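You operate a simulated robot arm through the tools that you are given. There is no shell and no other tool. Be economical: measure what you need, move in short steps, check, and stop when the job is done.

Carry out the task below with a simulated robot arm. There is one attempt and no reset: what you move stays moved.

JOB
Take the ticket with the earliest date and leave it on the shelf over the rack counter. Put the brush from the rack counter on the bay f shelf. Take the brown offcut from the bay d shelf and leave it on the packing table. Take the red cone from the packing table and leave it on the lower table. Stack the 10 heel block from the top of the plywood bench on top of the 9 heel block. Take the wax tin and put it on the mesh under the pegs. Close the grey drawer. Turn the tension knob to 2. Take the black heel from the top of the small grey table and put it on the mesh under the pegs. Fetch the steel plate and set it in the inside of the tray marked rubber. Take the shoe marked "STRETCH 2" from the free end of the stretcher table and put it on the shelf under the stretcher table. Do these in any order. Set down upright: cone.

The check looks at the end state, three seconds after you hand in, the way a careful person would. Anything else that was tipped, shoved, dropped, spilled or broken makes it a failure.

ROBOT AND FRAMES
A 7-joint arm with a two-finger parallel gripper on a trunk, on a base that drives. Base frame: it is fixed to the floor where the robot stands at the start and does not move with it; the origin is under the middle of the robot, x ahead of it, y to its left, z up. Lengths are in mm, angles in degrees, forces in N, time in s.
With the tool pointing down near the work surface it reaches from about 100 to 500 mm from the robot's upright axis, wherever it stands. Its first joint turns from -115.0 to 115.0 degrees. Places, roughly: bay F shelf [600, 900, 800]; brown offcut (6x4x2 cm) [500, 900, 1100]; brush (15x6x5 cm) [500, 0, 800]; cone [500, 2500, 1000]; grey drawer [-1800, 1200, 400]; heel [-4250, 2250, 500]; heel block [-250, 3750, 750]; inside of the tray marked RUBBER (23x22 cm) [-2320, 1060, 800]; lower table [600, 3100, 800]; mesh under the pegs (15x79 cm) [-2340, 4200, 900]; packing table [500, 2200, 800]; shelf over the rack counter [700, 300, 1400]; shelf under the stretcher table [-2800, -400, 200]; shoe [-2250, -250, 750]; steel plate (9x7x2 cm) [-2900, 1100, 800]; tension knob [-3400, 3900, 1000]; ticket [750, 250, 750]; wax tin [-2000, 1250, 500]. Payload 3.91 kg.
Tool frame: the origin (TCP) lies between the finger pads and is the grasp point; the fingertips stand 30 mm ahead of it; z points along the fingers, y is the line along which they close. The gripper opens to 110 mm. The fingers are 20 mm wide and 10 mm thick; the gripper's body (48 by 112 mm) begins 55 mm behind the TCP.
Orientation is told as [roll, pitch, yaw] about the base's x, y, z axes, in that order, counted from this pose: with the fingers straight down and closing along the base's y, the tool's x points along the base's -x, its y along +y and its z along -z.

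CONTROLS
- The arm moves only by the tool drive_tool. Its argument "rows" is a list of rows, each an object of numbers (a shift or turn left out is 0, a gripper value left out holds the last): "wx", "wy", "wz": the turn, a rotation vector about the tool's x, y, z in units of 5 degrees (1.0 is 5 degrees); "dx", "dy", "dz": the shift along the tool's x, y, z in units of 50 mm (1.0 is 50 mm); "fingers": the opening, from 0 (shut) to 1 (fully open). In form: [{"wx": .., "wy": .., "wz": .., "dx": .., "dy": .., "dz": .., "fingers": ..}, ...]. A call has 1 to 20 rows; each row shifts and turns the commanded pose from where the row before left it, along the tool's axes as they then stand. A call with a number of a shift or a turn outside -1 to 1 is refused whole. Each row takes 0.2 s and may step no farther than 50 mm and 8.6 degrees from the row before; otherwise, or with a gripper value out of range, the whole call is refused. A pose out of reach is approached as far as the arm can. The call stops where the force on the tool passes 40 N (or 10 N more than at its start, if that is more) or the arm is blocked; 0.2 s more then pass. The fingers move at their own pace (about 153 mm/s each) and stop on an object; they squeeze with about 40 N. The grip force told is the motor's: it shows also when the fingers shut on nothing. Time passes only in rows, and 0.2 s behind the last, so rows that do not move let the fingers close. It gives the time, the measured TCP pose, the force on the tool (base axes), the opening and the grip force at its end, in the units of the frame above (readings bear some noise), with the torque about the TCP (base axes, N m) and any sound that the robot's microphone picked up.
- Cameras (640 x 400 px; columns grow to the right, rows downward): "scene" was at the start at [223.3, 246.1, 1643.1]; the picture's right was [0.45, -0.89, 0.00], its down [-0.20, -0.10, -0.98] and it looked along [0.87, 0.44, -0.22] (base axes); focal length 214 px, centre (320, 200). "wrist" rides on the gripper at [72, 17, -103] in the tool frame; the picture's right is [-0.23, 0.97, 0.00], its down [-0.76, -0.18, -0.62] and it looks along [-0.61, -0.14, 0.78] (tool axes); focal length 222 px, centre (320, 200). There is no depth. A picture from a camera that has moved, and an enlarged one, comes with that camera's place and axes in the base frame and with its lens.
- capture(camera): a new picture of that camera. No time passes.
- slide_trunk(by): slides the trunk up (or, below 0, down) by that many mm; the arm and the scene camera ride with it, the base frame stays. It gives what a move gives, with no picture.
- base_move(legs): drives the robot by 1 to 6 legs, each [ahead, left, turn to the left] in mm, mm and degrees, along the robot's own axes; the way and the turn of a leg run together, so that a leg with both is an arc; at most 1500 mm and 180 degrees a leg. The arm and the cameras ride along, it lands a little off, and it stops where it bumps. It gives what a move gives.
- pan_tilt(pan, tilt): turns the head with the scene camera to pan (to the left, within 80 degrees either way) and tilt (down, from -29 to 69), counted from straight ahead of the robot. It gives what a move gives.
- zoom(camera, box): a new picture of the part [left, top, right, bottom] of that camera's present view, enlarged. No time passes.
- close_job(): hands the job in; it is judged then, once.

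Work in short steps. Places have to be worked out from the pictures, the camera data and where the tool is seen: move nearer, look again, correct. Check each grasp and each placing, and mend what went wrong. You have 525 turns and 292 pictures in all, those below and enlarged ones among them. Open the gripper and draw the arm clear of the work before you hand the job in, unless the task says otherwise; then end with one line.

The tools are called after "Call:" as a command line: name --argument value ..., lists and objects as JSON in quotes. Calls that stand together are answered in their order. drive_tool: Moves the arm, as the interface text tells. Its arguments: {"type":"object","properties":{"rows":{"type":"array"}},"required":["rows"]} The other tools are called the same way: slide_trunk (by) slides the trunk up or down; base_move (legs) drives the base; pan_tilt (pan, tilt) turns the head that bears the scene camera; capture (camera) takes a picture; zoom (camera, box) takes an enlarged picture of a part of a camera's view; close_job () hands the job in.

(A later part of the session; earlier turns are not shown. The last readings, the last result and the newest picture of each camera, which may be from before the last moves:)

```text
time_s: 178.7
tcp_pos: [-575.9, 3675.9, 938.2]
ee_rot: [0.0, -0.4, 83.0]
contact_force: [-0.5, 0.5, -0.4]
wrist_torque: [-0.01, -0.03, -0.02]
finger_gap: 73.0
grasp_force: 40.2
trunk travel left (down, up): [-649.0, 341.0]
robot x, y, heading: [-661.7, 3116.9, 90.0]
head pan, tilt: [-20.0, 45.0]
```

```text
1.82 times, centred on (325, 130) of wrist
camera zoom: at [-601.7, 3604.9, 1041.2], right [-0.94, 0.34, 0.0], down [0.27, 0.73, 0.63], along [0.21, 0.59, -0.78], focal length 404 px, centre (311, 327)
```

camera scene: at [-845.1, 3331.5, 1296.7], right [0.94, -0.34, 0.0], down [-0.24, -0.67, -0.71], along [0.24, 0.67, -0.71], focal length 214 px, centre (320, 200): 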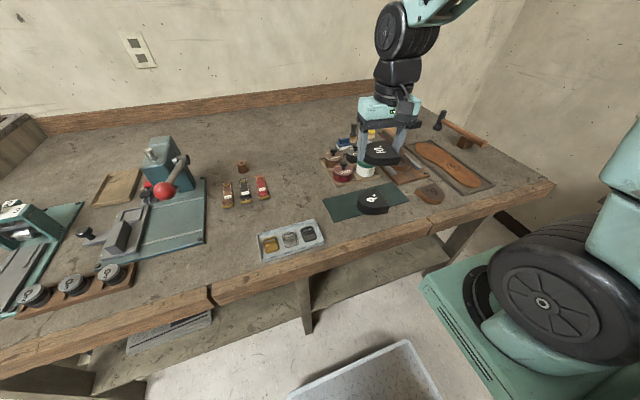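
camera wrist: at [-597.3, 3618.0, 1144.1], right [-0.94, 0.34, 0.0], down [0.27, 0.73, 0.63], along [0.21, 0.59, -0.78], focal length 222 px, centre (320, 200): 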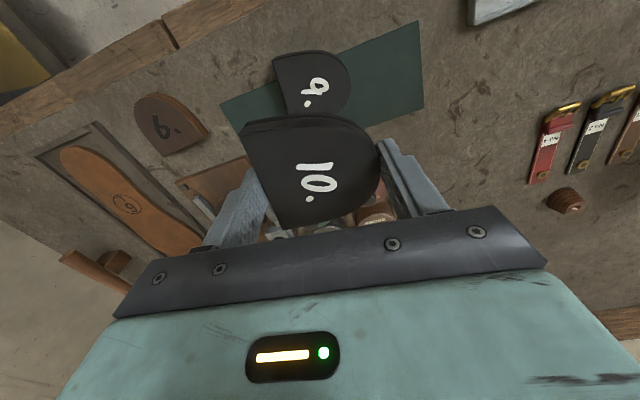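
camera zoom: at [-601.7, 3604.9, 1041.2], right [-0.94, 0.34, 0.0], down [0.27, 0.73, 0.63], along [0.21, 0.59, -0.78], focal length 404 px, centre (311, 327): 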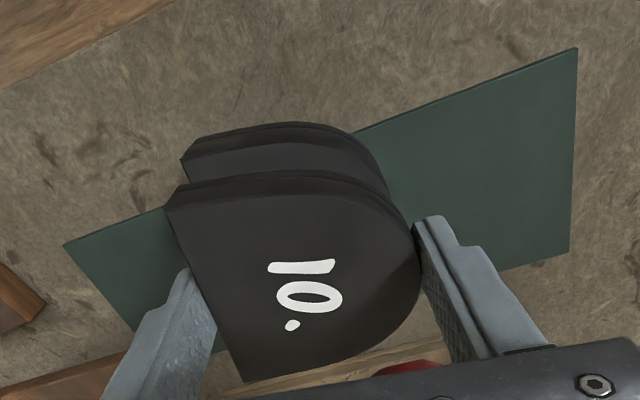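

Aligned within ~3 mm. I lower gently to contact.

Call:
drive_tool --rows '[{"dz": 0.2}, {"dz": 0.1}]'

Call:
drive_tool --rows '[{"dz": 0.06}, {"dz": 0.06}]'

```text
time_s: 179.2
tcp_pos: [-574.0, 3677.3, 925.2]
ee_rot: [0.0, -0.7, 83.0]
contact_force: [-3.0, -4.7, 38.6]
wrist_torque: [-0.59, 0.08, -0.03]
finger_gap: 73.0
grasp_force: 39.9
trunk travel left (down, up): [-649.0, 341.0]
robot x, y, heading: [-665.3, 3112.5, 90.2]
head pan, tilt: [-20.0, 45.0]
```

```text
time_s: 179.6
tcp_pos: [-572.7, 3676.7, 924.1]
ee_rot: [0.1, -0.8, 83.2]
contact_force: [-0.8, -10.3, 36.2]
wrist_torque: [-0.35, 0.0, -0.09]
finger_gap: 73.1
grasp_force: 39.6
trunk travel left (down, up): [-649.0, 341.0]
robot x, y, heading: [-666.4, 3116.0, 90.1]
head pan, tilt: [-20.0, 45.0]
stopped in row 1: the force on the tool passed its limit at 50 N (the readings are from after the stop); the commanded pose is now the measured one
```

In contact. I ease up slightly, open and lift clear.

Call:
drive_tool --rows '[{"dz": -0.03}, {"fingers": 0.95}, {}, {}, {"dz": -0.5}, {"dz": -0.8}, {"dz": -0.8}]'

Call:
zoom --camera "scene" --box '[310, 130, 450, 230]'

```text
time_s: 181.2
tcp_pos: [-571.4, 3676.7, 1029.6]
ee_rot: [0.1, -0.6, 83.1]
contact_force: [0.5, 0.2, -0.5]
wrist_torque: [-0.06, -0.02, -0.03]
finger_gap: 104.5
grasp_force: 0.1
trunk travel left (down, up): [-649.0, 341.0]
robot x, y, heading: [-662.9, 3113.7, 90.2]
head pan, tilt: [-20.0, 45.0]
```

```text
4.00 times, centred on (380, 180) of scene
camera zoom: at [-845.2, 3331.7, 1296.5], right [0.94, -0.34, 0.0], down [-0.24, -0.67, -0.71], along [0.24, 0.67, -0.71], focal length 858 px, centre (80, 280)
```

zoom: 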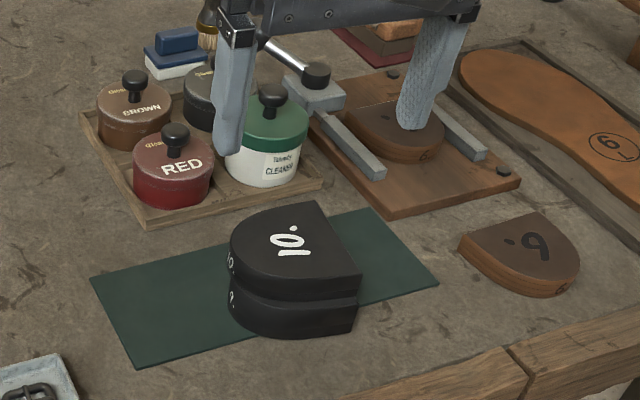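

Stack is neat. Next I back off and turn to face −x to look at the middle of the room.

Call:
base_move --legs '[[-550, 0, 0], [0, 0, 90]]'

Call:
pan_tilt --pan 30 --tilt 15

Call:
capture --camera "scene"

Call:
pan_tilt --pan -25 --tilt 15

Call:
capture --camera "scene"

```text
time_s: 188.2
tcp_pos: [-1220.0, 2638.8, 1029.6]
ee_rot: [0.2, -0.8, 174.0]
contact_force: [-0.1, -0.4, 0.7]
wrist_torque: [-0.02, 0.02, -0.02]
finger_gap: 104.2
grasp_force: 0.0
trunk travel left (down, up): [-649.0, 341.0]
robot x, y, heading: [-657.3, 2553.9, -178.9]
head pan, tilt: [-20.0, 45.0]
```

```text
time_s: 189.4
tcp_pos: [-1219.8, 2638.4, 1029.4]
ee_rot: [0.1, -0.7, 174.0]
contact_force: [-0.1, -0.2, 0.0]
wrist_torque: [0.0, 0.05, 0.04]
finger_gap: 104.7
grasp_force: 0.1
trunk travel left (down, up): [-649.0, 341.0]
robot x, y, heading: [-657.0, 2555.5, -179.0]
head pan, tilt: [30.0, 15.0]
```

```text
187 pictures are left
camera scene: at [-877.4, 2296.8, 1343.4], right [-0.52, 0.86, 0.0], down [0.22, 0.13, -0.97], along [-0.83, -0.5, -0.26], focal length 214 px, centre (320, 200)
```

scene: 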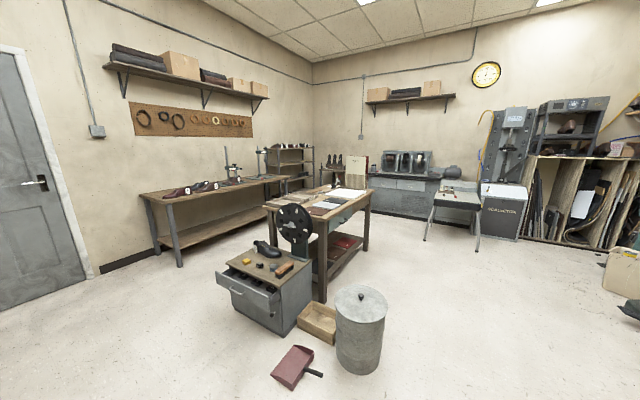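

```text
time_s: 190.6
tcp_pos: [-1221.2, 2638.4, 1030.5]
ee_rot: [0.1, -0.8, 174.0]
contact_force: [1.1, -0.8, 0.1]
wrist_torque: [0.02, 0.0, 0.0]
finger_gap: 104.8
grasp_force: 0.0
trunk travel left (down, up): [-649.0, 341.0]
robot x, y, heading: [-661.8, 2552.7, -178.7]
head pan, tilt: [-25.0, 15.0]
```

```text
186 pictures are left
camera scene: at [-882.9, 2382.8, 1343.5], right [0.4, 0.91, 0.0], down [0.24, -0.1, -0.97], along [-0.88, 0.39, -0.26], focal length 214 px, centre (320, 200)
```

scene: 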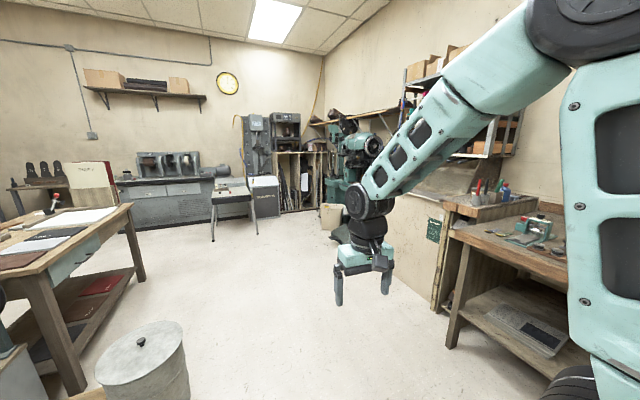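

Call:
pan_tilt --pan 35 --tilt 30

Call:
zoom --camera "scene" --box '[200, 100, 440, 310]'

```text
time_s: 191.9
tcp_pos: [-1218.9, 2639.4, 1029.6]
ee_rot: [0.0, -0.8, 174.0]
contact_force: [-0.1, 0.7, 0.1]
wrist_torque: [0.01, 0.03, 0.0]
finger_gap: 104.5
grasp_force: 0.2
trunk travel left (down, up): [-649.0, 341.0]
robot x, y, heading: [-660.3, 2558.7, -178.9]
head pan, tilt: [35.0, 30.0]
```

```text
1.90 times, centred on (320, 205) of scene
camera zoom: at [-870.5, 2291.8, 1319.3], right [-0.59, 0.81, 0.0], down [0.4, 0.29, -0.87], along [-0.7, -0.51, -0.5], focal length 408 px, centre (320, 190)
```

zoom: 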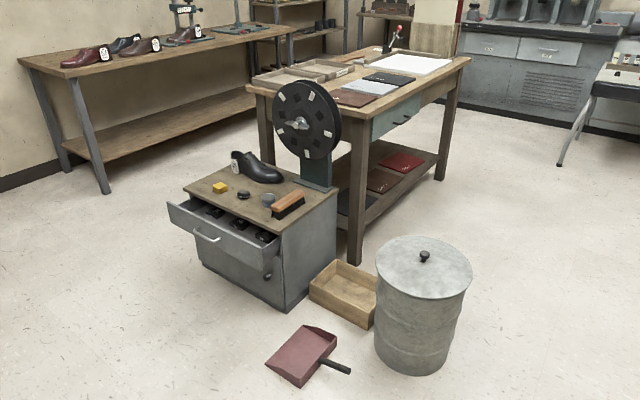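

The drawer faces +x. I drive left (−y) 1330 mm to face the cabinet and look closely.

Call:
base_move --legs '[[0, 1330, -1]]'

Call:
pan_tilt --pan 0 --tilt 40

Call:
capture --camera "scene"

```text
time_s: 198.7
tcp_pos: [-1209.8, 1304.5, 1029.5]
ee_rot: [0.1, -0.9, 172.6]
contact_force: [0.2, -0.4, -0.3]
wrist_torque: [0.0, 0.01, 0.01]
finger_gap: 104.4
grasp_force: 0.0
trunk travel left (down, up): [-649.0, 341.0]
robot x, y, heading: [-648.7, 1206.8, 179.5]
head pan, tilt: [35.0, 30.0]
```

```text
time_s: 199.7
tcp_pos: [-1210.1, 1304.0, 1030.0]
ee_rot: [0.0, -0.9, 172.5]
contact_force: [-0.9, 0.8, 0.1]
wrist_torque: [0.01, 0.0, 0.01]
finger_gap: 104.2
grasp_force: 0.0
trunk travel left (down, up): [-649.0, 341.0]
robot x, y, heading: [-645.9, 1203.9, 179.6]
head pan, tilt: [0.0, 40.0]
```

```text
184 pictures are left
camera scene: at [-879.0, 999.8, 1304.0], right [0.01, 1.0, 0.0], down [0.64, 0.0, -0.77], along [-0.77, 0.0, -0.64], focal length 214 px, centre (320, 200)
```

scene: 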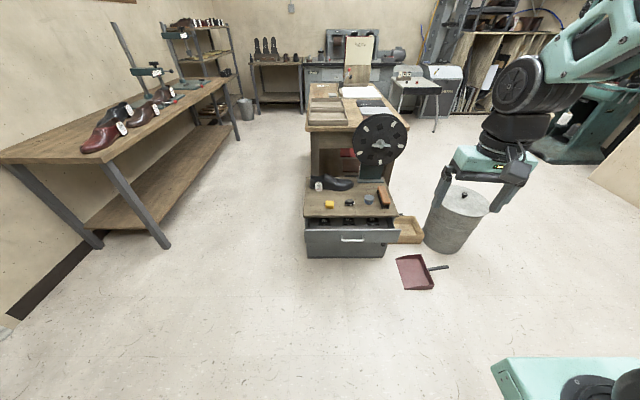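

Call:
zoom --camera "scene" --box '[290, 165, 430, 265]'

```text
4.00 times, centred on (360, 215) of scene
camera zoom: at [-879.0, 999.8, 1304.0], right [0.01, 1.0, 0.0], down [0.64, 0.0, -0.77], along [-0.77, 0.0, -0.64], focal length 858 px, centre (160, 140)
```

zoom: 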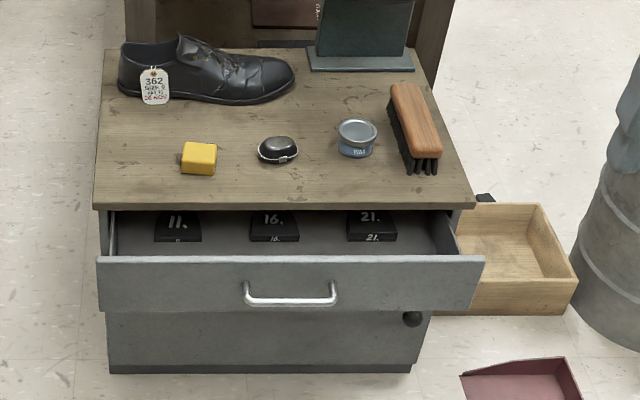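

The wax tin is the blue-grey one ≈ [-1844,1289]. I square the yaw, drive 480 ahead and lower the trunk for a close look.

Call:
drive_tool --rows '[{"wz": -0.75}, {"wz": -0.7}]'

Call:
base_move --legs '[[480, 0, 0]]'

Call:
slide_trunk --by -300

Call:
capture --camera "wrist"

Call:
capture --camera "scene"

```text
time_s: 200.3
tcp_pos: [-1209.5, 1303.9, 1029.6]
ee_rot: [0.0, -0.8, 179.8]
contact_force: [0.1, 0.4, 0.3]
wrist_torque: [0.0, 0.03, 0.02]
finger_gap: 104.5
grasp_force: 0.0
trunk travel left (down, up): [-649.0, 341.0]
robot x, y, heading: [-647.5, 1202.7, 179.7]
head pan, tilt: [0.0, 40.0]
```

```text
time_s: 203.2
tcp_pos: [-1696.7, 1303.6, 1029.9]
ee_rot: [0.0, -0.8, 180.0]
contact_force: [-0.3, -0.2, 0.0]
wrist_torque: [-0.02, 0.01, 0.02]
finger_gap: 104.6
grasp_force: 0.1
trunk travel left (down, up): [-649.0, 341.0]
robot x, y, heading: [-1132.7, 1206.0, 179.8]
head pan, tilt: [0.0, 40.0]
```

```text
time_s: 206.2
tcp_pos: [-1695.0, 1303.9, 729.7]
ee_rot: [0.0, -0.8, 180.0]
contact_force: [0.2, 0.2, -0.1]
wrist_torque: [-0.01, -0.02, 0.0]
finger_gap: 104.4
grasp_force: 0.0
trunk travel left (down, up): [-349.0, 641.0]
robot x, y, heading: [-1135.9, 1208.0, 179.9]
head pan, tilt: [0.0, 40.0]
```

```text
182 pictures are left
camera wrist: at [-1622.4, 1286.1, 831.5], right [-0.23, -0.97, 0.0], down [-0.75, 0.18, 0.63], along [-0.62, 0.14, -0.77], focal length 222 px, centre (320, 200)
```

wrist: 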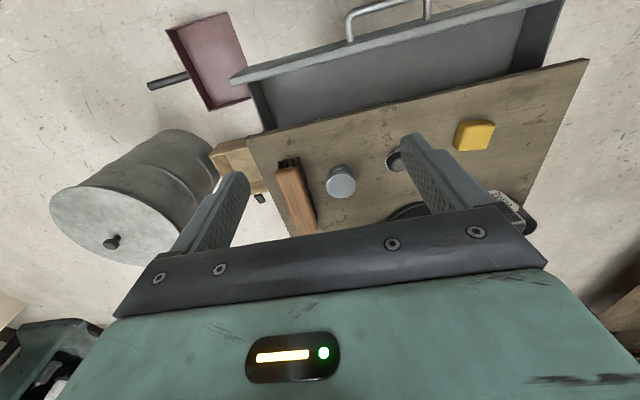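

```text
181 pictures are left
camera scene: at [-1364.4, 1001.3, 1004.0], right [0.0, 1.0, 0.0], down [0.64, 0.0, -0.77], along [-0.77, 0.0, -0.64], focal length 214 px, centre (320, 200)
```

scene: 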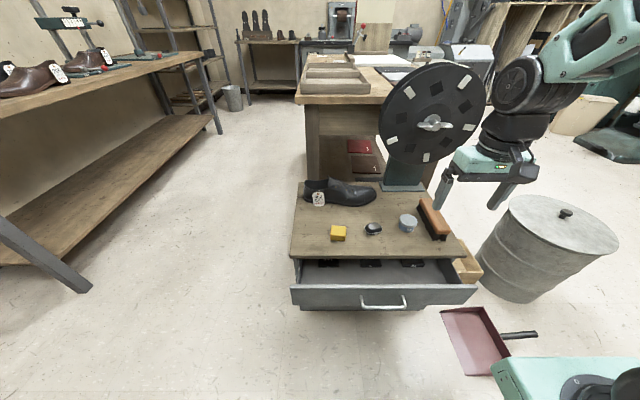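

Tin ≈ [-1877,1300,476]; the sewing-wheel disc stands just behind, so I tilt the tool 40° to keep the wrist clear, then approach.

Call:
drive_tool --rows '[{"wy": -1, "fingers": 0.6}, {"wy": -1}, {"wy": -1}, {"wy": -1}, {"wy": -1}, {"wy": -1}, {"wy": -1}, {"wy": -1}]'

Call:
slide_trunk --by -150

Call:
base_move --legs '[[90, 0, 0]]'

Call:
capture --camera "wrist"

Call:
capture --camera "scene"

```text
time_s: 208.0
tcp_pos: [-1730.7, 1299.8, 751.3]
ee_rot: [0.3, -39.3, -179.9]
contact_force: [-0.6, 6.7, -1.1]
wrist_torque: [-0.34, -0.01, 0.29]
finger_gap: 66.2
grasp_force: 0.1
out of reach, approached as far as the arm can: row 6, 7, 8
trunk travel left (down, up): [-349.0, 641.0]
robot x, y, heading: [-1135.2, 1209.2, 179.8]
head pan, tilt: [0.0, 40.0]
```

```text
time_s: 209.7
tcp_pos: [-1729.9, 1300.4, 602.5]
ee_rot: [0.1, -39.3, 179.8]
contact_force: [0.8, 0.8, 0.6]
wrist_torque: [-0.02, -0.01, 0.0]
finger_gap: 66.1
grasp_force: 0.1
trunk travel left (down, up): [-199.0, 791.0]
robot x, y, heading: [-1134.8, 1206.5, 179.7]
head pan, tilt: [0.0, 40.0]
```

```text
time_s: 210.8
tcp_pos: [-1821.2, 1301.3, 601.0]
ee_rot: [0.1, -39.4, 179.7]
contact_force: [-0.5, 0.1, 0.1]
wrist_torque: [0.01, -0.04, 0.03]
finger_gap: 65.9
grasp_force: 0.0
trunk travel left (down, up): [-199.0, 791.0]
robot x, y, heading: [-1223.3, 1203.3, 179.8]
head pan, tilt: [0.0, 40.0]
```

```text
180 pictures are left
camera wrist: at [-1699.5, 1283.7, 634.8], right [-0.18, -0.97, 0.14], down [-0.19, 0.18, 0.96], along [-0.96, 0.14, -0.22], focal length 222 px, centre (320, 200)
```

wrist: 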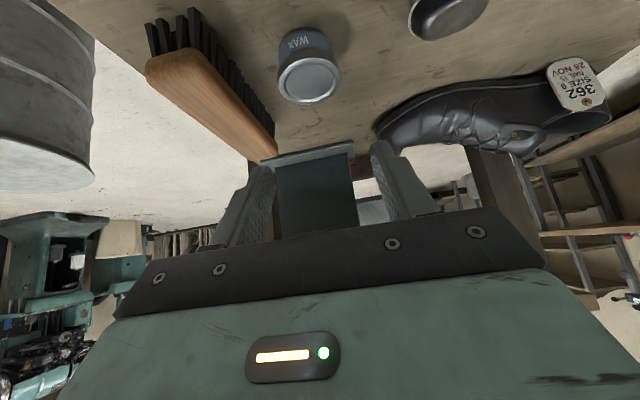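

```text
179 pictures are left
camera scene: at [-1454.9, 1001.8, 853.9], right [0.0, 1.0, 0.0], down [0.64, 0.0, -0.77], along [-0.77, 0.0, -0.64], focal length 214 px, centre (320, 200)
```

scene: 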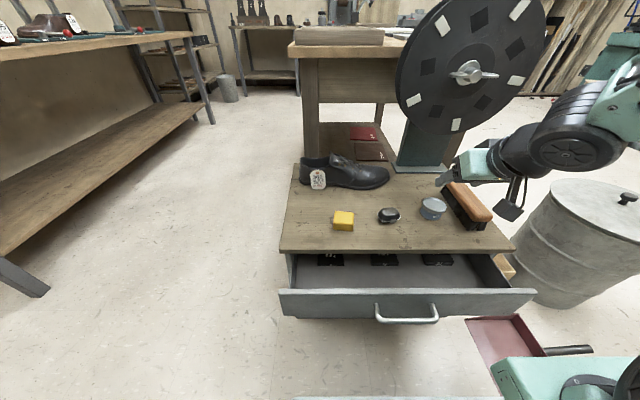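

Tin at ≈[-1886,1303], lid z≈476. I lower with the trunk 112 mm, then advance 50 mm.

Call:
slide_trunk --by -112

Call:
capture --camera "wrist"

Call:
zoom --camera "scene" --box '[340, 60, 560, 220]'

```text
time_s: 212.3
tcp_pos: [-1820.8, 1301.7, 490.6]
ee_rot: [0.1, -39.4, 179.8]
contact_force: [-0.3, 0.3, 0.3]
wrist_torque: [0.0, 0.02, 0.03]
finger_gap: 66.1
grasp_force: 0.0
trunk travel left (down, up): [-87.0, 903.0]
robot x, y, heading: [-1225.6, 1206.8, 179.8]
head pan, tilt: [0.0, 40.0]
```

```text
178 pictures are left
camera wrist: at [-1699.5, 1283.7, 522.8], right [-0.18, -0.97, 0.14], down [-0.19, 0.18, 0.96], along [-0.96, 0.14, -0.22], focal length 222 px, centre (320, 200)
```

wrist: 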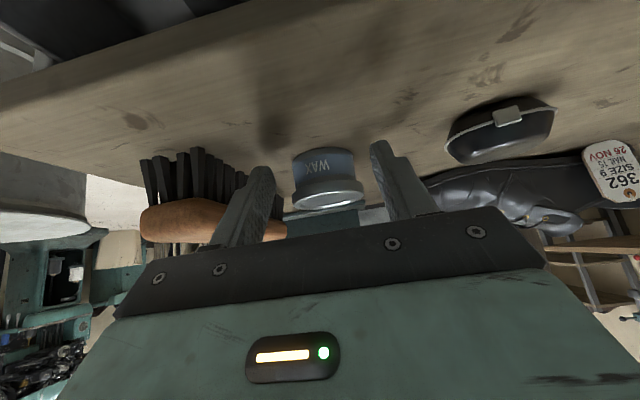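

```text
2.50 times, centred on (450, 140) of scene
camera zoom: at [-1454.9, 1001.8, 742.0], right [0.0, 1.0, 0.0], down [0.64, 0.0, -0.77], along [-0.77, 0.0, -0.64], focal length 536 px, centre (-5, 350)
```

zoom: 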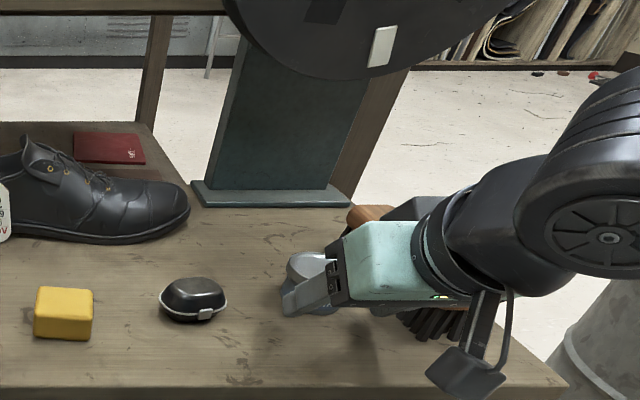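

Fingers straddle the tin's line with ~15 mm to the brush. I advance 50 mm and down 10 mm.

Call:
drive_tool --rows '[{"dy": 0.04, "fingers": 0.636}, {"dz": 0.4, "dx": -0.32}, {"dz": 0.4, "dx": -0.32}]'

Call:
capture --camera "wrist"

Call:
zoom --camera "scene" --box '[340, 60, 560, 220]'

```text
time_s: 213.1
tcp_pos: [-1867.8, 1275.7, 479.9]
ee_rot: [0.2, -39.5, -177.3]
contact_force: [-1.5, 2.1, 2.6]
wrist_torque: [-0.2, -0.14, 0.16]
finger_gap: 66.8
grasp_force: 0.0
trunk travel left (down, up): [-87.0, 903.0]
robot x, y, heading: [-1225.0, 1203.8, 179.7]
head pan, tilt: [0.0, 40.0]
```

```text
176 pictures are left
camera wrist: at [-1746.0, 1265.6, 512.5], right [-0.13, -0.98, 0.15], down [-0.2, 0.17, 0.97], along [-0.97, 0.09, -0.22], focal length 222 px, centre (320, 200)
```

wrist: 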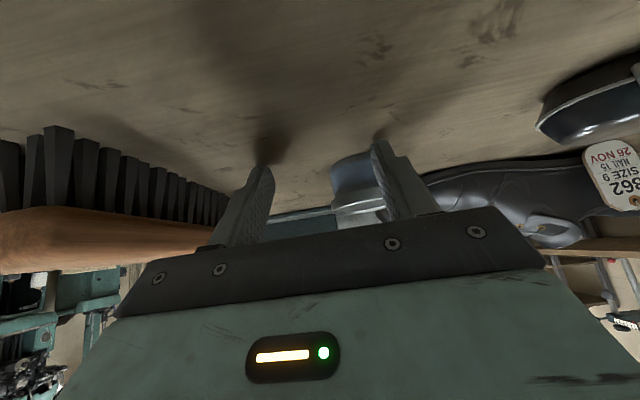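

```text
2.50 times, centred on (450, 140) of scene
camera zoom: at [-1455.0, 1002.3, 742.2], right [0.01, 1.0, 0.0], down [0.64, 0.0, -0.77], along [-0.77, 0.0, -0.64], focal length 536 px, centre (-5, 350)
```

zoom: 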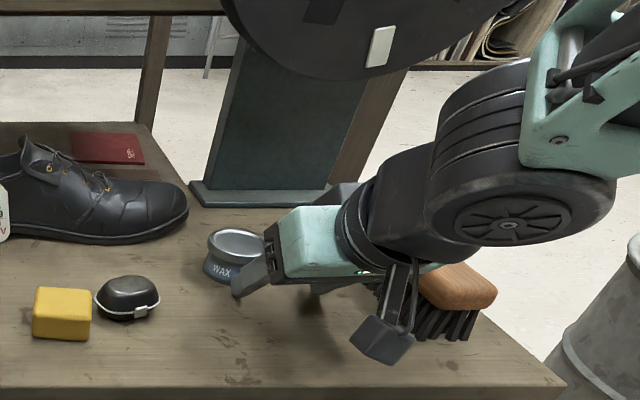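

The arm swung sideways unexpectedly and pushed the tin (and the dark box beside it). I let it settle and check the state.

Call:
drive_tool --rows '[{}, {}]'

Call:
capture --camera "scene"

```text
time_s: 213.7
tcp_pos: [-1870.2, 1298.8, 479.5]
ee_rot: [0.1, -39.7, 180.0]
contact_force: [1.1, -7.4, 11.4]
wrist_torque: [0.22, 0.06, 0.08]
finger_gap: 66.2
grasp_force: 0.0
trunk travel left (down, up): [-87.0, 903.0]
robot x, y, heading: [-1226.2, 1207.1, 179.9]
head pan, tilt: [0.0, 40.0]
```

```text
174 pictures are left
camera scene: at [-1454.7, 1001.6, 742.1], right [0.0, 1.0, 0.0], down [0.64, 0.0, -0.77], along [-0.77, 0.0, -0.64], focal length 214 px, centre (320, 200)
```

scene: 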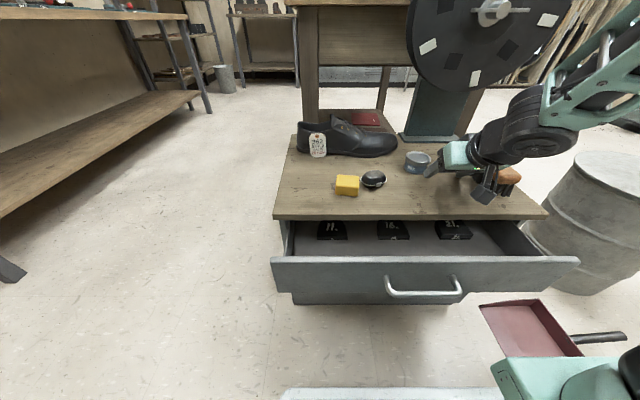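

It settled back. I raise the trunk to clear and look at what was displaced.

Call:
slide_trunk --by 200

Call:
base_move --legs '[[-200, 0, 0]]'

Call:
zoom --camera "scene" --box '[260, 130, 460, 280]'

```text
time_s: 215.8
tcp_pos: [-1870.7, 1298.8, 678.7]
ee_rot: [0.0, -39.6, 179.7]
contact_force: [0.1, 0.7, -0.2]
wrist_torque: [0.04, -0.04, 0.01]
finger_gap: 69.8
grasp_force: 0.1
trunk travel left (down, up): [-287.0, 703.0]
robot x, y, heading: [-1227.4, 1207.9, 180.0]
head pan, tilt: [0.0, 40.0]
```

```text
time_s: 217.4
tcp_pos: [-1668.1, 1298.4, 679.9]
ee_rot: [0.0, -39.5, 179.9]
contact_force: [-0.3, -0.8, -0.4]
wrist_torque: [0.01, 0.01, 0.04]
finger_gap: 70.1
grasp_force: 0.1
trunk travel left (down, up): [-287.0, 703.0]
robot x, y, heading: [-1023.7, 1207.6, 180.1]
head pan, tilt: [0.0, 40.0]
```

```text
2.67 times, centred on (360, 205) of scene
camera zoom: at [-1252.8, 1000.9, 941.9], right [0.0, 1.0, 0.0], down [0.64, 0.0, -0.77], along [-0.77, 0.0, -0.64], focal length 572 px, centre (213, 187)
```

zoom: 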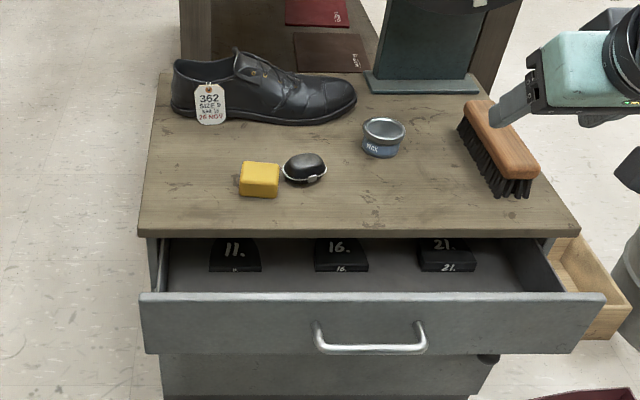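

Tin now ≈ [-1940,1248]; the dark box was shoved from y≈1180 to y≈1126 (I will put it back). I'll use only base/trunk moves with this arm pose. Open wide, left 50, ahead 180.

Call:
drive_tool --rows '[{"fingers": 0.9}, {}]'

Call:
base_move --legs '[[0, 50, 0], [170, 0, 0]]'

Call:
slide_trunk --by -150

Call:
capture --camera "wrist"

Call:
capture --camera "scene"

```text
time_s: 218.0
tcp_pos: [-1667.9, 1298.0, 678.8]
ee_rot: [0.1, -39.5, 179.9]
contact_force: [0.6, 1.0, 0.4]
wrist_torque: [0.0, -0.02, 0.03]
finger_gap: 99.3
grasp_force: 0.0
trunk travel left (down, up): [-287.0, 703.0]
robot x, y, heading: [-1024.6, 1204.5, 180.0]
head pan, tilt: [0.0, 40.0]
```

```text
time_s: 220.0
tcp_pos: [-1839.7, 1248.8, 679.5]
ee_rot: [-0.1, -39.6, 179.9]
contact_force: [-0.6, 0.0, -0.5]
wrist_torque: [0.01, -0.01, -0.01]
finger_gap: 99.2
grasp_force: 0.1
trunk travel left (down, up): [-287.0, 703.0]
robot x, y, heading: [-1197.0, 1157.9, 179.8]
head pan, tilt: [0.0, 40.0]
```

```text
time_s: 221.8
tcp_pos: [-1839.7, 1249.8, 528.7]
ee_rot: [0.0, -39.5, 179.9]
contact_force: [-0.3, -0.2, -0.1]
wrist_torque: [0.02, 0.02, -0.02]
finger_gap: 99.1
grasp_force: 0.1
trunk travel left (down, up): [-137.0, 853.0]
robot x, y, heading: [-1198.2, 1157.9, 180.0]
head pan, tilt: [0.0, 40.0]
```

```text
172 pictures are left
camera wrist: at [-1719.4, 1231.1, 561.9], right [-0.18, -0.97, 0.14], down [-0.19, 0.18, 0.97], along [-0.97, 0.14, -0.22], focal length 222 px, centre (320, 200)
```

wrist: 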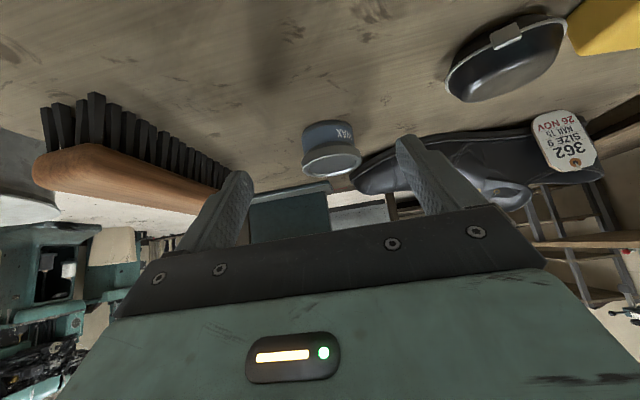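

```text
171 pictures are left
camera scene: at [-1425.0, 952.0, 792.0], right [0.0, 1.0, 0.0], down [0.64, 0.0, -0.77], along [-0.77, 0.0, -0.64], focal length 214 px, centre (320, 200)
```

scene: 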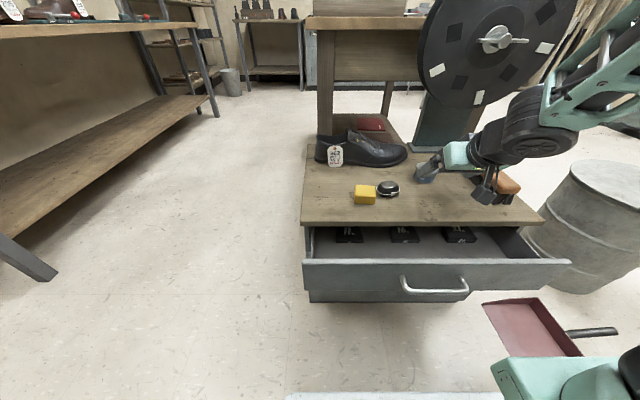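

Tin ≈ [-1930,1242]. I lower 48, shift left 6 and go ahead 74 by base.

Call:
slide_trunk --by -48

Call:
base_move --legs '[[0, 6, 0], [74, 0, 0]]'

Call:
capture --camera "wrist"

```text
time_s: 222.7
tcp_pos: [-1840.9, 1248.6, 480.6]
ee_rot: [0.0, -39.5, 179.9]
contact_force: [-0.1, 0.7, 0.9]
wrist_torque: [-0.02, 0.01, -0.02]
finger_gap: 98.7
grasp_force: 0.1
trunk travel left (down, up): [-89.0, 901.0]
robot x, y, heading: [-1194.8, 1159.0, 179.9]
head pan, tilt: [0.0, 40.0]
```

```text
time_s: 224.0
tcp_pos: [-1913.3, 1243.5, 481.5]
ee_rot: [0.0, -39.6, 179.9]
contact_force: [0.5, -0.8, 0.6]
wrist_torque: [0.01, -0.01, 0.02]
finger_gap: 98.8
grasp_force: 0.1
trunk travel left (down, up): [-89.0, 901.0]
robot x, y, heading: [-1267.6, 1154.4, 179.9]
head pan, tilt: [0.0, 40.0]
```

```text
170 pictures are left
camera wrist: at [-1793.4, 1224.9, 513.8], right [-0.18, -0.97, 0.14], down [-0.19, 0.18, 0.97], along [-0.97, 0.14, -0.22], focal length 222 px, centre (320, 200)
```

wrist: 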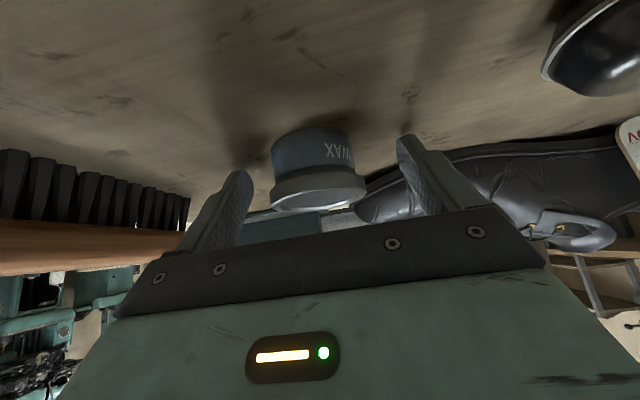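

Tin is between the fingers; close and lift with the trunk.

Call:
drive_tool --rows '[{"fingers": 0}, {}, {}, {}]'

Call:
slide_trunk --by 150

Call:
capture --camera "wrist"

```text
time_s: 225.0
tcp_pos: [-1915.2, 1242.7, 481.0]
ee_rot: [0.1, -39.5, 180.0]
contact_force: [0.7, -1.2, 1.1]
wrist_torque: [0.01, -0.06, 0.0]
finger_gap: 58.9
grasp_force: 40.5
trunk travel left (down, up): [-89.0, 901.0]
robot x, y, heading: [-1267.1, 1152.4, 179.9]
head pan, tilt: [0.0, 40.0]
```

```text
time_s: 226.8
tcp_pos: [-1914.5, 1242.6, 630.7]
ee_rot: [0.0, -39.5, 179.9]
contact_force: [0.4, 0.1, -0.7]
wrist_torque: [-0.03, 0.02, -0.03]
finger_gap: 58.6
grasp_force: 40.4
trunk travel left (down, up): [-239.0, 751.0]
robot x, y, heading: [-1267.3, 1149.9, 179.8]
head pan, tilt: [0.0, 40.0]
```

```text
169 pictures are left
camera wrist: at [-1793.4, 1224.9, 663.8], right [-0.18, -0.97, 0.14], down [-0.19, 0.18, 0.97], along [-0.97, 0.14, -0.22], focal length 222 px, centre (320, 200)
```

wrist: 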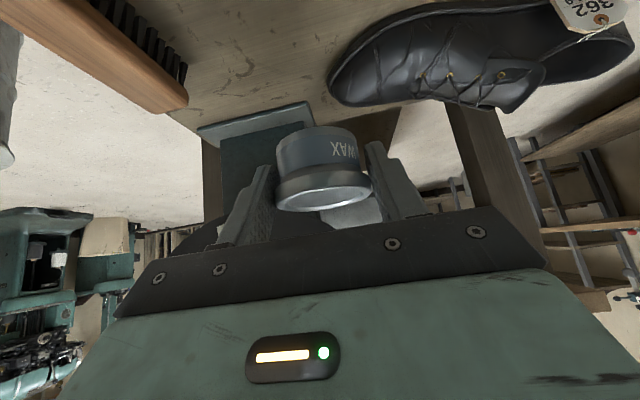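

Tin held. I back away, turn to heading 90°, and drive toward the mesh area.

Call:
base_move --legs '[[-450, 0, 0], [0, 0, -90], [1400, 0, 0]]'

Call:
slide_trunk --by 400

Call:
pan_tilt --pan 45 --tilt 20

Call:
capture --camera "scene"

```text
time_s: 239.9
tcp_pos: [-684.1, 3179.3, 630.2]
ee_rot: [0.1, -39.5, 88.8]
contact_force: [-0.8, 0.1, -1.2]
wrist_torque: [-0.03, -0.01, -0.01]
finger_gap: 58.4
grasp_force: 39.9
trunk travel left (down, up): [-239.0, 751.0]
robot x, y, heading: [-787.4, 2532.3, 88.3]
head pan, tilt: [0.0, 40.0]
```

```text
time_s: 243.8
tcp_pos: [-684.6, 3178.9, 1030.6]
ee_rot: [0.0, -39.4, 88.8]
contact_force: [0.4, 0.6, -0.3]
wrist_torque: [0.02, -0.01, -0.02]
finger_gap: 58.8
grasp_force: 40.1
trunk travel left (down, up): [-639.0, 351.0]
robot x, y, heading: [-789.4, 2535.1, 88.5]
head pan, tilt: [0.0, 40.0]
```

```text
time_s: 244.9
tcp_pos: [-683.6, 3178.7, 1030.8]
ee_rot: [0.0, -39.5, 88.8]
contact_force: [-0.2, 0.1, -0.6]
wrist_torque: [-0.02, -0.03, 0.01]
finger_gap: 58.3
grasp_force: 39.7
trunk travel left (down, up): [-639.0, 351.0]
robot x, y, heading: [-789.5, 2538.1, 88.5]
head pan, tilt: [45.0, 20.0]
```

```text
168 pictures are left
camera scene: at [-1056.6, 2748.9, 1325.3], right [0.72, 0.69, 0.0], down [0.24, -0.25, -0.94], along [-0.65, 0.68, -0.34], focal length 214 px, centre (320, 200)
```

scene: 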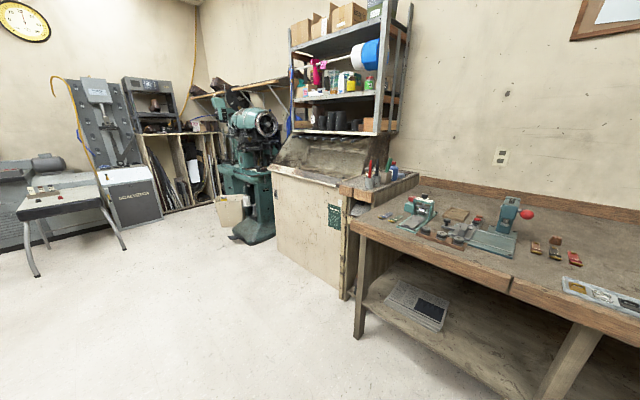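

The cabinet under the shelf rack with pegs is left of the bench. I drive there.

Call:
base_move --legs '[[150, 0, 1.5], [0, 1350, 0]]'

Call:
pan_tilt --pan -10 --tilt 20

Call:
capture --camera "scene"

```text
time_s: 252.7
tcp_pos: [-2089.7, 3304.1, 1030.0]
ee_rot: [0.0, -39.5, 92.3]
contact_force: [0.4, -0.3, -0.2]
wrist_torque: [-0.02, 0.0, -0.03]
finger_gap: 58.5
grasp_force: 40.2
trunk travel left (down, up): [-639.0, 351.0]
robot x, y, heading: [-2154.3, 2657.1, 92.3]
head pan, tilt: [45.0, 20.0]
```

```text
time_s: 253.9
tcp_pos: [-2090.1, 3305.5, 1030.3]
ee_rot: [0.0, -39.5, 92.3]
contact_force: [-0.3, 0.0, -0.5]
wrist_torque: [0.04, 0.0, -0.04]
finger_gap: 58.5
grasp_force: 39.7
trunk travel left (down, up): [-639.0, 351.0]
robot x, y, heading: [-2155.7, 2653.6, 92.1]
head pan, tilt: [-10.0, 20.0]
```

```text
167 pictures are left
camera scene: at [-2354.4, 2881.7, 1325.3], right [0.99, -0.13, 0.0], down [-0.05, -0.34, -0.94], along [0.13, 0.93, -0.34], focal length 214 px, centre (320, 200)
```

scene: 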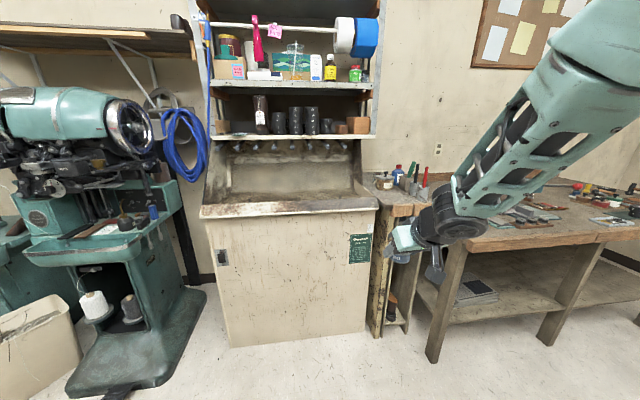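

Call:
zoom --camera "scene" --box '[190, 125, 400, 245]'

```text
3.05 times, centred on (295, 185) of scene
camera zoom: at [-2354.4, 2881.7, 1325.3], right [0.99, -0.13, 0.0], down [-0.05, -0.34, -0.94], along [0.13, 0.93, -0.34], focal length 654 px, centre (396, 246)
```

zoom: 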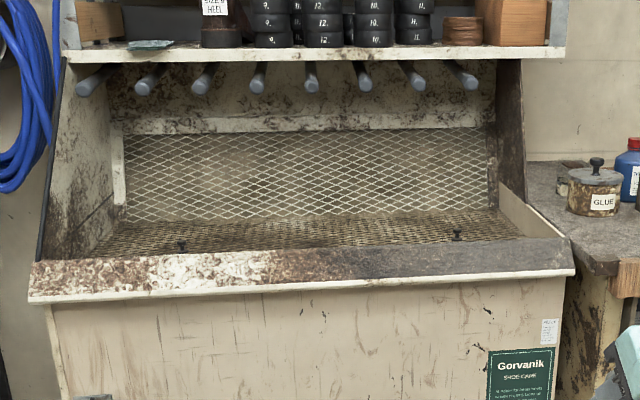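

Mesh floor ≈ z 900, y≈4000–4280, x −2767…−1940, pegs above at ≈ z 1200. I line up x≈-2300, lower a little and drive in partway.

Call:
base_move --legs '[[0, 0, -2.2], [0, 185, 0], [550, 0, 0]]'

Call:
capture --camera "scene"

Call:
capture --camera "wrist"

```text
time_s: 258.6
tcp_pos: [-2259.8, 3859.8, 1030.3]
ee_rot: [0.0, -39.5, 90.7]
contact_force: [-0.5, 0.8, -0.3]
wrist_torque: [0.01, 0.01, 0.02]
finger_gap: 58.4
grasp_force: 39.8
trunk travel left (down, up): [-639.0, 351.0]
robot x, y, heading: [-2344.5, 3212.7, 90.5]
head pan, tilt: [-10.0, 20.0]
```

```text
165 pictures are left
camera scene: at [-2536.7, 3444.9, 1325.3], right [0.99, -0.16, 0.0], down [-0.06, -0.34, -0.94], along [0.15, 0.93, -0.34], focal length 214 px, centre (320, 200)
```

scene: 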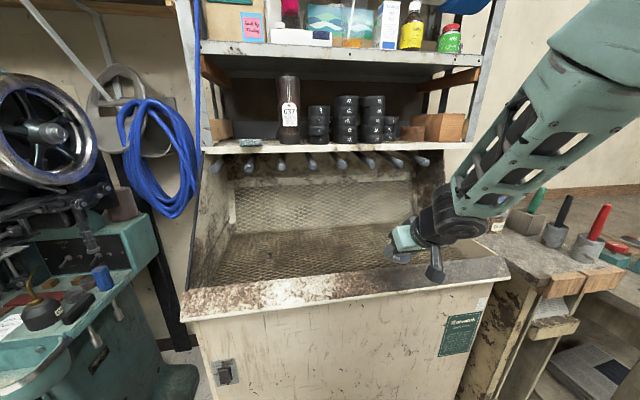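

```text
164 pictures are left
camera wrist: at [-2275.6, 3737.7, 1063.8], right [-0.98, 0.16, 0.14], down [0.18, 0.19, 0.97], along [0.13, 0.97, -0.22], focal length 222 px, centre (320, 200)
```

wrist: 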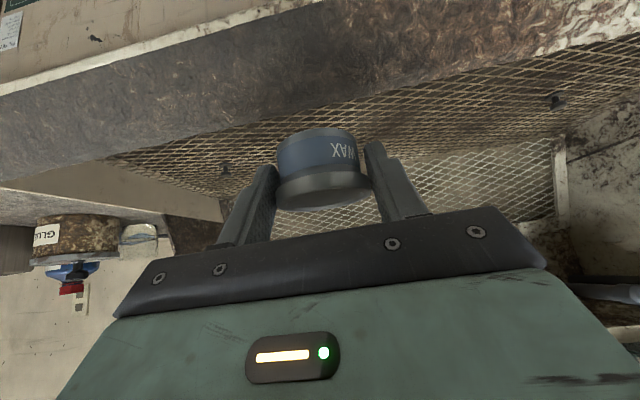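

Mesh floor ≈ z 912, y 3972–4231. I lower 55 mm and drive 210 in.

Call:
slide_trunk --by -50

Call:
base_move --legs '[[212, 0, 0]]'

Call:
slide_trunk --by -22

Call:
capture --camera "scene"

Call:
capture --camera "wrist"

```text
time_s: 259.6
tcp_pos: [-2259.5, 3860.0, 981.3]
ee_rot: [0.2, -39.6, 90.6]
contact_force: [-0.3, 0.7, 23.1]
wrist_torque: [0.7, 0.0, -0.03]
finger_gap: 56.5
grasp_force: 40.5
trunk travel left (down, up): [-589.0, 401.0]
robot x, y, heading: [-2341.7, 3213.7, 90.6]
head pan, tilt: [-10.0, 20.0]
```

```text
time_s: 260.4
tcp_pos: [-2258.7, 3865.1, 981.9]
ee_rot: [0.1, -39.4, 90.5]
contact_force: [-4.4, -43.3, 55.8]
wrist_torque: [-0.26, -1.95, -1.11]
finger_gap: 55.0
grasp_force: 39.9
trunk travel left (down, up): [-589.0, 401.0]
robot x, y, heading: [-2343.1, 3223.1, 90.6]
head pan, tilt: [-10.0, 20.0]
stopped in leg 1: the force on the tool passed its limit at 104 N (the readings are from after the stop); the commanded pose is now the measured one
```

```text
time_s: 260.6
tcp_pos: [-2259.2, 3864.8, 981.9]
ee_rot: [0.1, -39.5, 90.5]
contact_force: [-5.6, -46.0, 55.4]
wrist_torque: [-0.31, -2.01, -1.17]
finger_gap: 55.3
grasp_force: 39.8
trunk travel left (down, up): [-588.0, 402.0]
robot x, y, heading: [-2346.0, 3225.0, 90.3]
head pan, tilt: [-10.0, 20.0]
stopped: the force on the tool passed its limit at 96 N (the readings are from after the stop); the commanded pose is now the measured one
```

```text
163 pictures are left
camera scene: at [-2537.6, 3450.1, 1275.0], right [0.99, -0.16, 0.0], down [-0.06, -0.33, -0.94], along [0.15, 0.93, -0.34], focal length 214 px, centre (320, 200)
```

scene: 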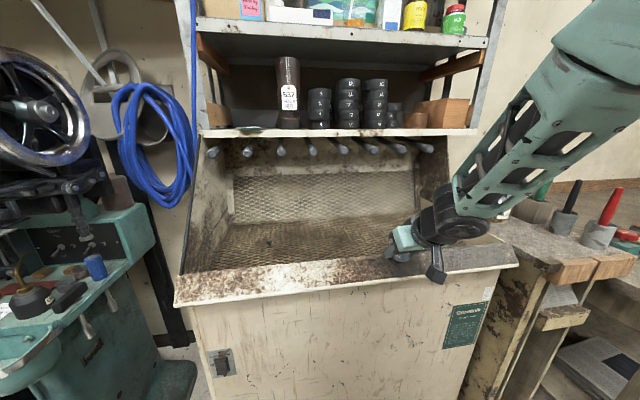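

```text
162 pictures are left
camera wrist: at [-2275.7, 3742.5, 1014.9], right [-0.97, 0.17, 0.15], down [0.18, 0.19, 0.97], along [0.13, 0.97, -0.22], focal length 222 px, centre (320, 200)
```

wrist: 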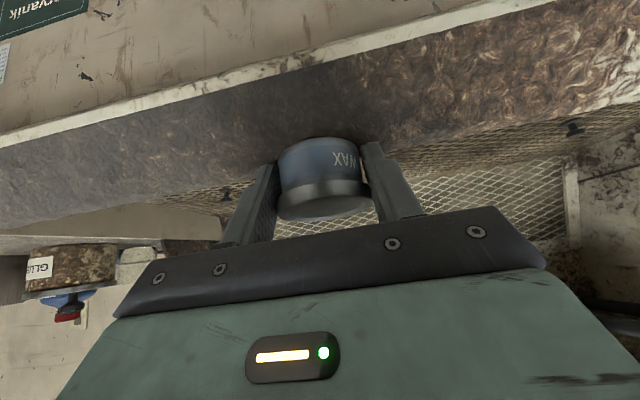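

The tin touched the apron's raised lip. I raise 70 mm and check the grip.

Call:
slide_trunk --by 70

Call:
capture --camera "wrist"

Call:
zoom --camera "scene" --box '[340, 180, 500, 300]'

```text
time_s: 261.7
tcp_pos: [-2259.7, 3868.8, 1050.5]
ee_rot: [0.1, -39.3, 90.3]
contact_force: [0.0, 0.4, -0.3]
wrist_torque: [0.0, 0.04, -0.01]
finger_gap: 55.1
grasp_force: 40.0
trunk travel left (down, up): [-658.0, 332.0]
robot x, y, heading: [-2343.3, 3222.8, 90.6]
head pan, tilt: [-10.0, 20.0]
```

```text
161 pictures are left
camera wrist: at [-2275.3, 3746.2, 1082.7], right [-0.97, 0.17, 0.15], down [0.18, 0.2, 0.96], along [0.13, 0.97, -0.22], focal length 222 px, centre (320, 200)
```

wrist: 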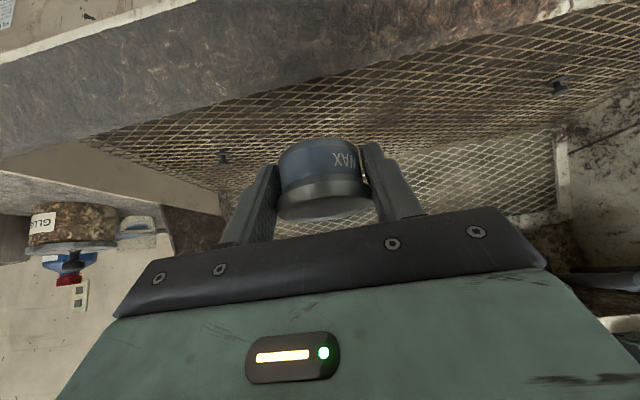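

```text
3.33 times, centred on (420, 240) of scene
camera zoom: at [-2536.9, 3454.7, 1344.2], right [0.99, -0.16, 0.0], down [-0.06, -0.34, -0.94], along [0.15, 0.93, -0.34], focal length 715 px, centre (-13, 67)
```

zoom: 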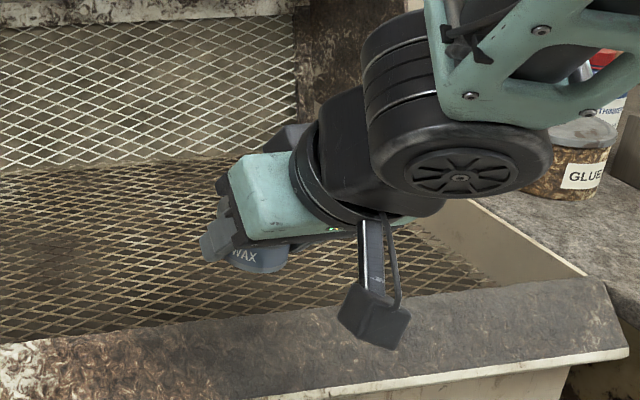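

Tin still held. At this height I drive 205 mm in, then look before lowering.

Call:
base_move --legs '[[205, 0, 0]]'

Call:
capture --camera "wrist"

Call:
capture --camera "scene"

```text
time_s: 263.4
tcp_pos: [-2262.1, 4077.8, 1049.2]
ee_rot: [0.1, -39.3, 90.6]
contact_force: [0.1, -0.2, -0.7]
wrist_torque: [-0.01, 0.0, -0.02]
finger_gap: 55.2
grasp_force: 39.6
trunk travel left (down, up): [-658.0, 332.0]
robot x, y, heading: [-2345.5, 3431.9, 90.6]
head pan, tilt: [-10.0, 20.0]
```

```text
159 pictures are left
camera wrist: at [-2278.3, 3954.7, 1082.7], right [-0.98, 0.17, 0.15], down [0.18, 0.2, 0.96], along [0.13, 0.97, -0.22], focal length 222 px, centre (320, 200)
```

wrist: 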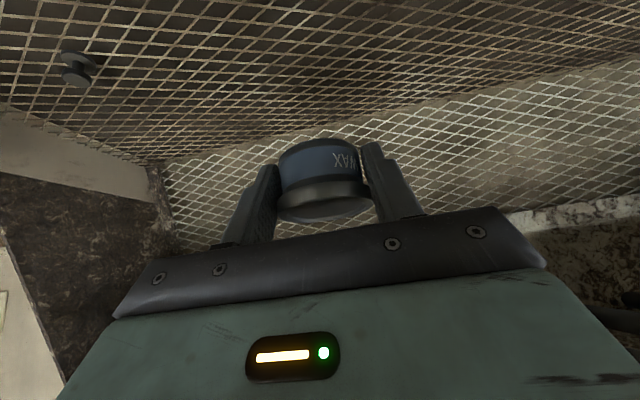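

```text
158 pictures are left
camera scene: at [-2539.6, 3663.0, 1344.3], right [0.99, -0.16, 0.0], down [-0.06, -0.34, -0.94], along [0.15, 0.93, -0.34], focal length 214 px, centre (320, 200)
```

scene: 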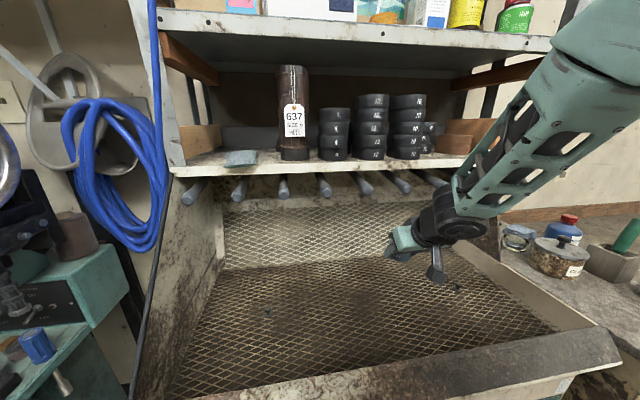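

Pegs end at y≈4138, so the mesh under them is toward the back. I go 75 mm further in.

Call:
base_move --legs '[[75, 0, 0]]'

Call:
slide_trunk --by -75

Call:
capture --camera "wrist"

Call:
zoom --camera "scene" --box '[300, 160, 540, 320]'

```text
time_s: 264.4
tcp_pos: [-2263.0, 4152.7, 1049.8]
ee_rot: [0.2, -39.2, 90.5]
contact_force: [0.1, -0.1, -1.2]
wrist_torque: [-0.02, 0.0, 0.01]
finger_gap: 54.7
grasp_force: 40.1
trunk travel left (down, up): [-658.0, 332.0]
robot x, y, heading: [-2348.5, 3502.3, 90.7]
head pan, tilt: [-10.0, 20.0]
```

```text
time_s: 265.5
tcp_pos: [-2264.4, 4151.6, 974.4]
ee_rot: [0.3, -39.4, 90.5]
contact_force: [0.5, -0.1, 0.2]
wrist_torque: [0.03, 0.01, -0.02]
finger_gap: 54.8
grasp_force: 39.6
trunk travel left (down, up): [-583.0, 407.0]
robot x, y, heading: [-2345.7, 3507.2, 90.7]
head pan, tilt: [-10.0, 20.0]
```

```text
157 pictures are left
camera wrist: at [-2279.5, 4029.8, 1007.7], right [-0.98, 0.17, 0.15], down [0.18, 0.2, 0.96], along [0.13, 0.97, -0.22], focal length 222 px, centre (320, 200)
```

wrist: 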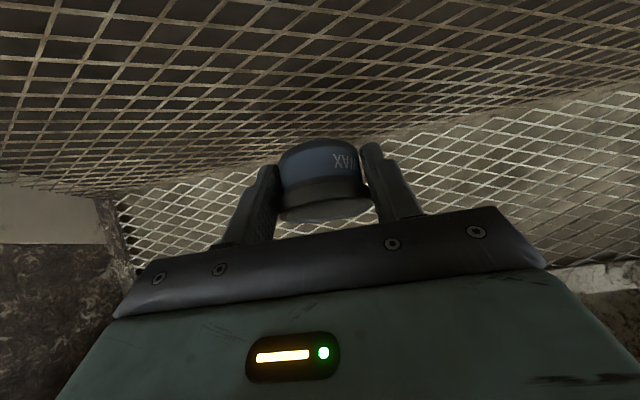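

```text
2.50 times, centred on (420, 240) of scene
camera zoom: at [-2540.6, 3738.0, 1269.2], right [0.99, -0.16, 0.0], down [-0.06, -0.34, -0.94], along [0.15, 0.93, -0.34], focal length 536 px, centre (70, 100)
```

zoom: 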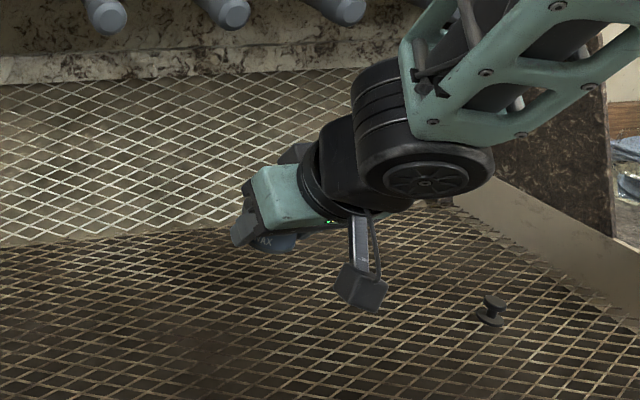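

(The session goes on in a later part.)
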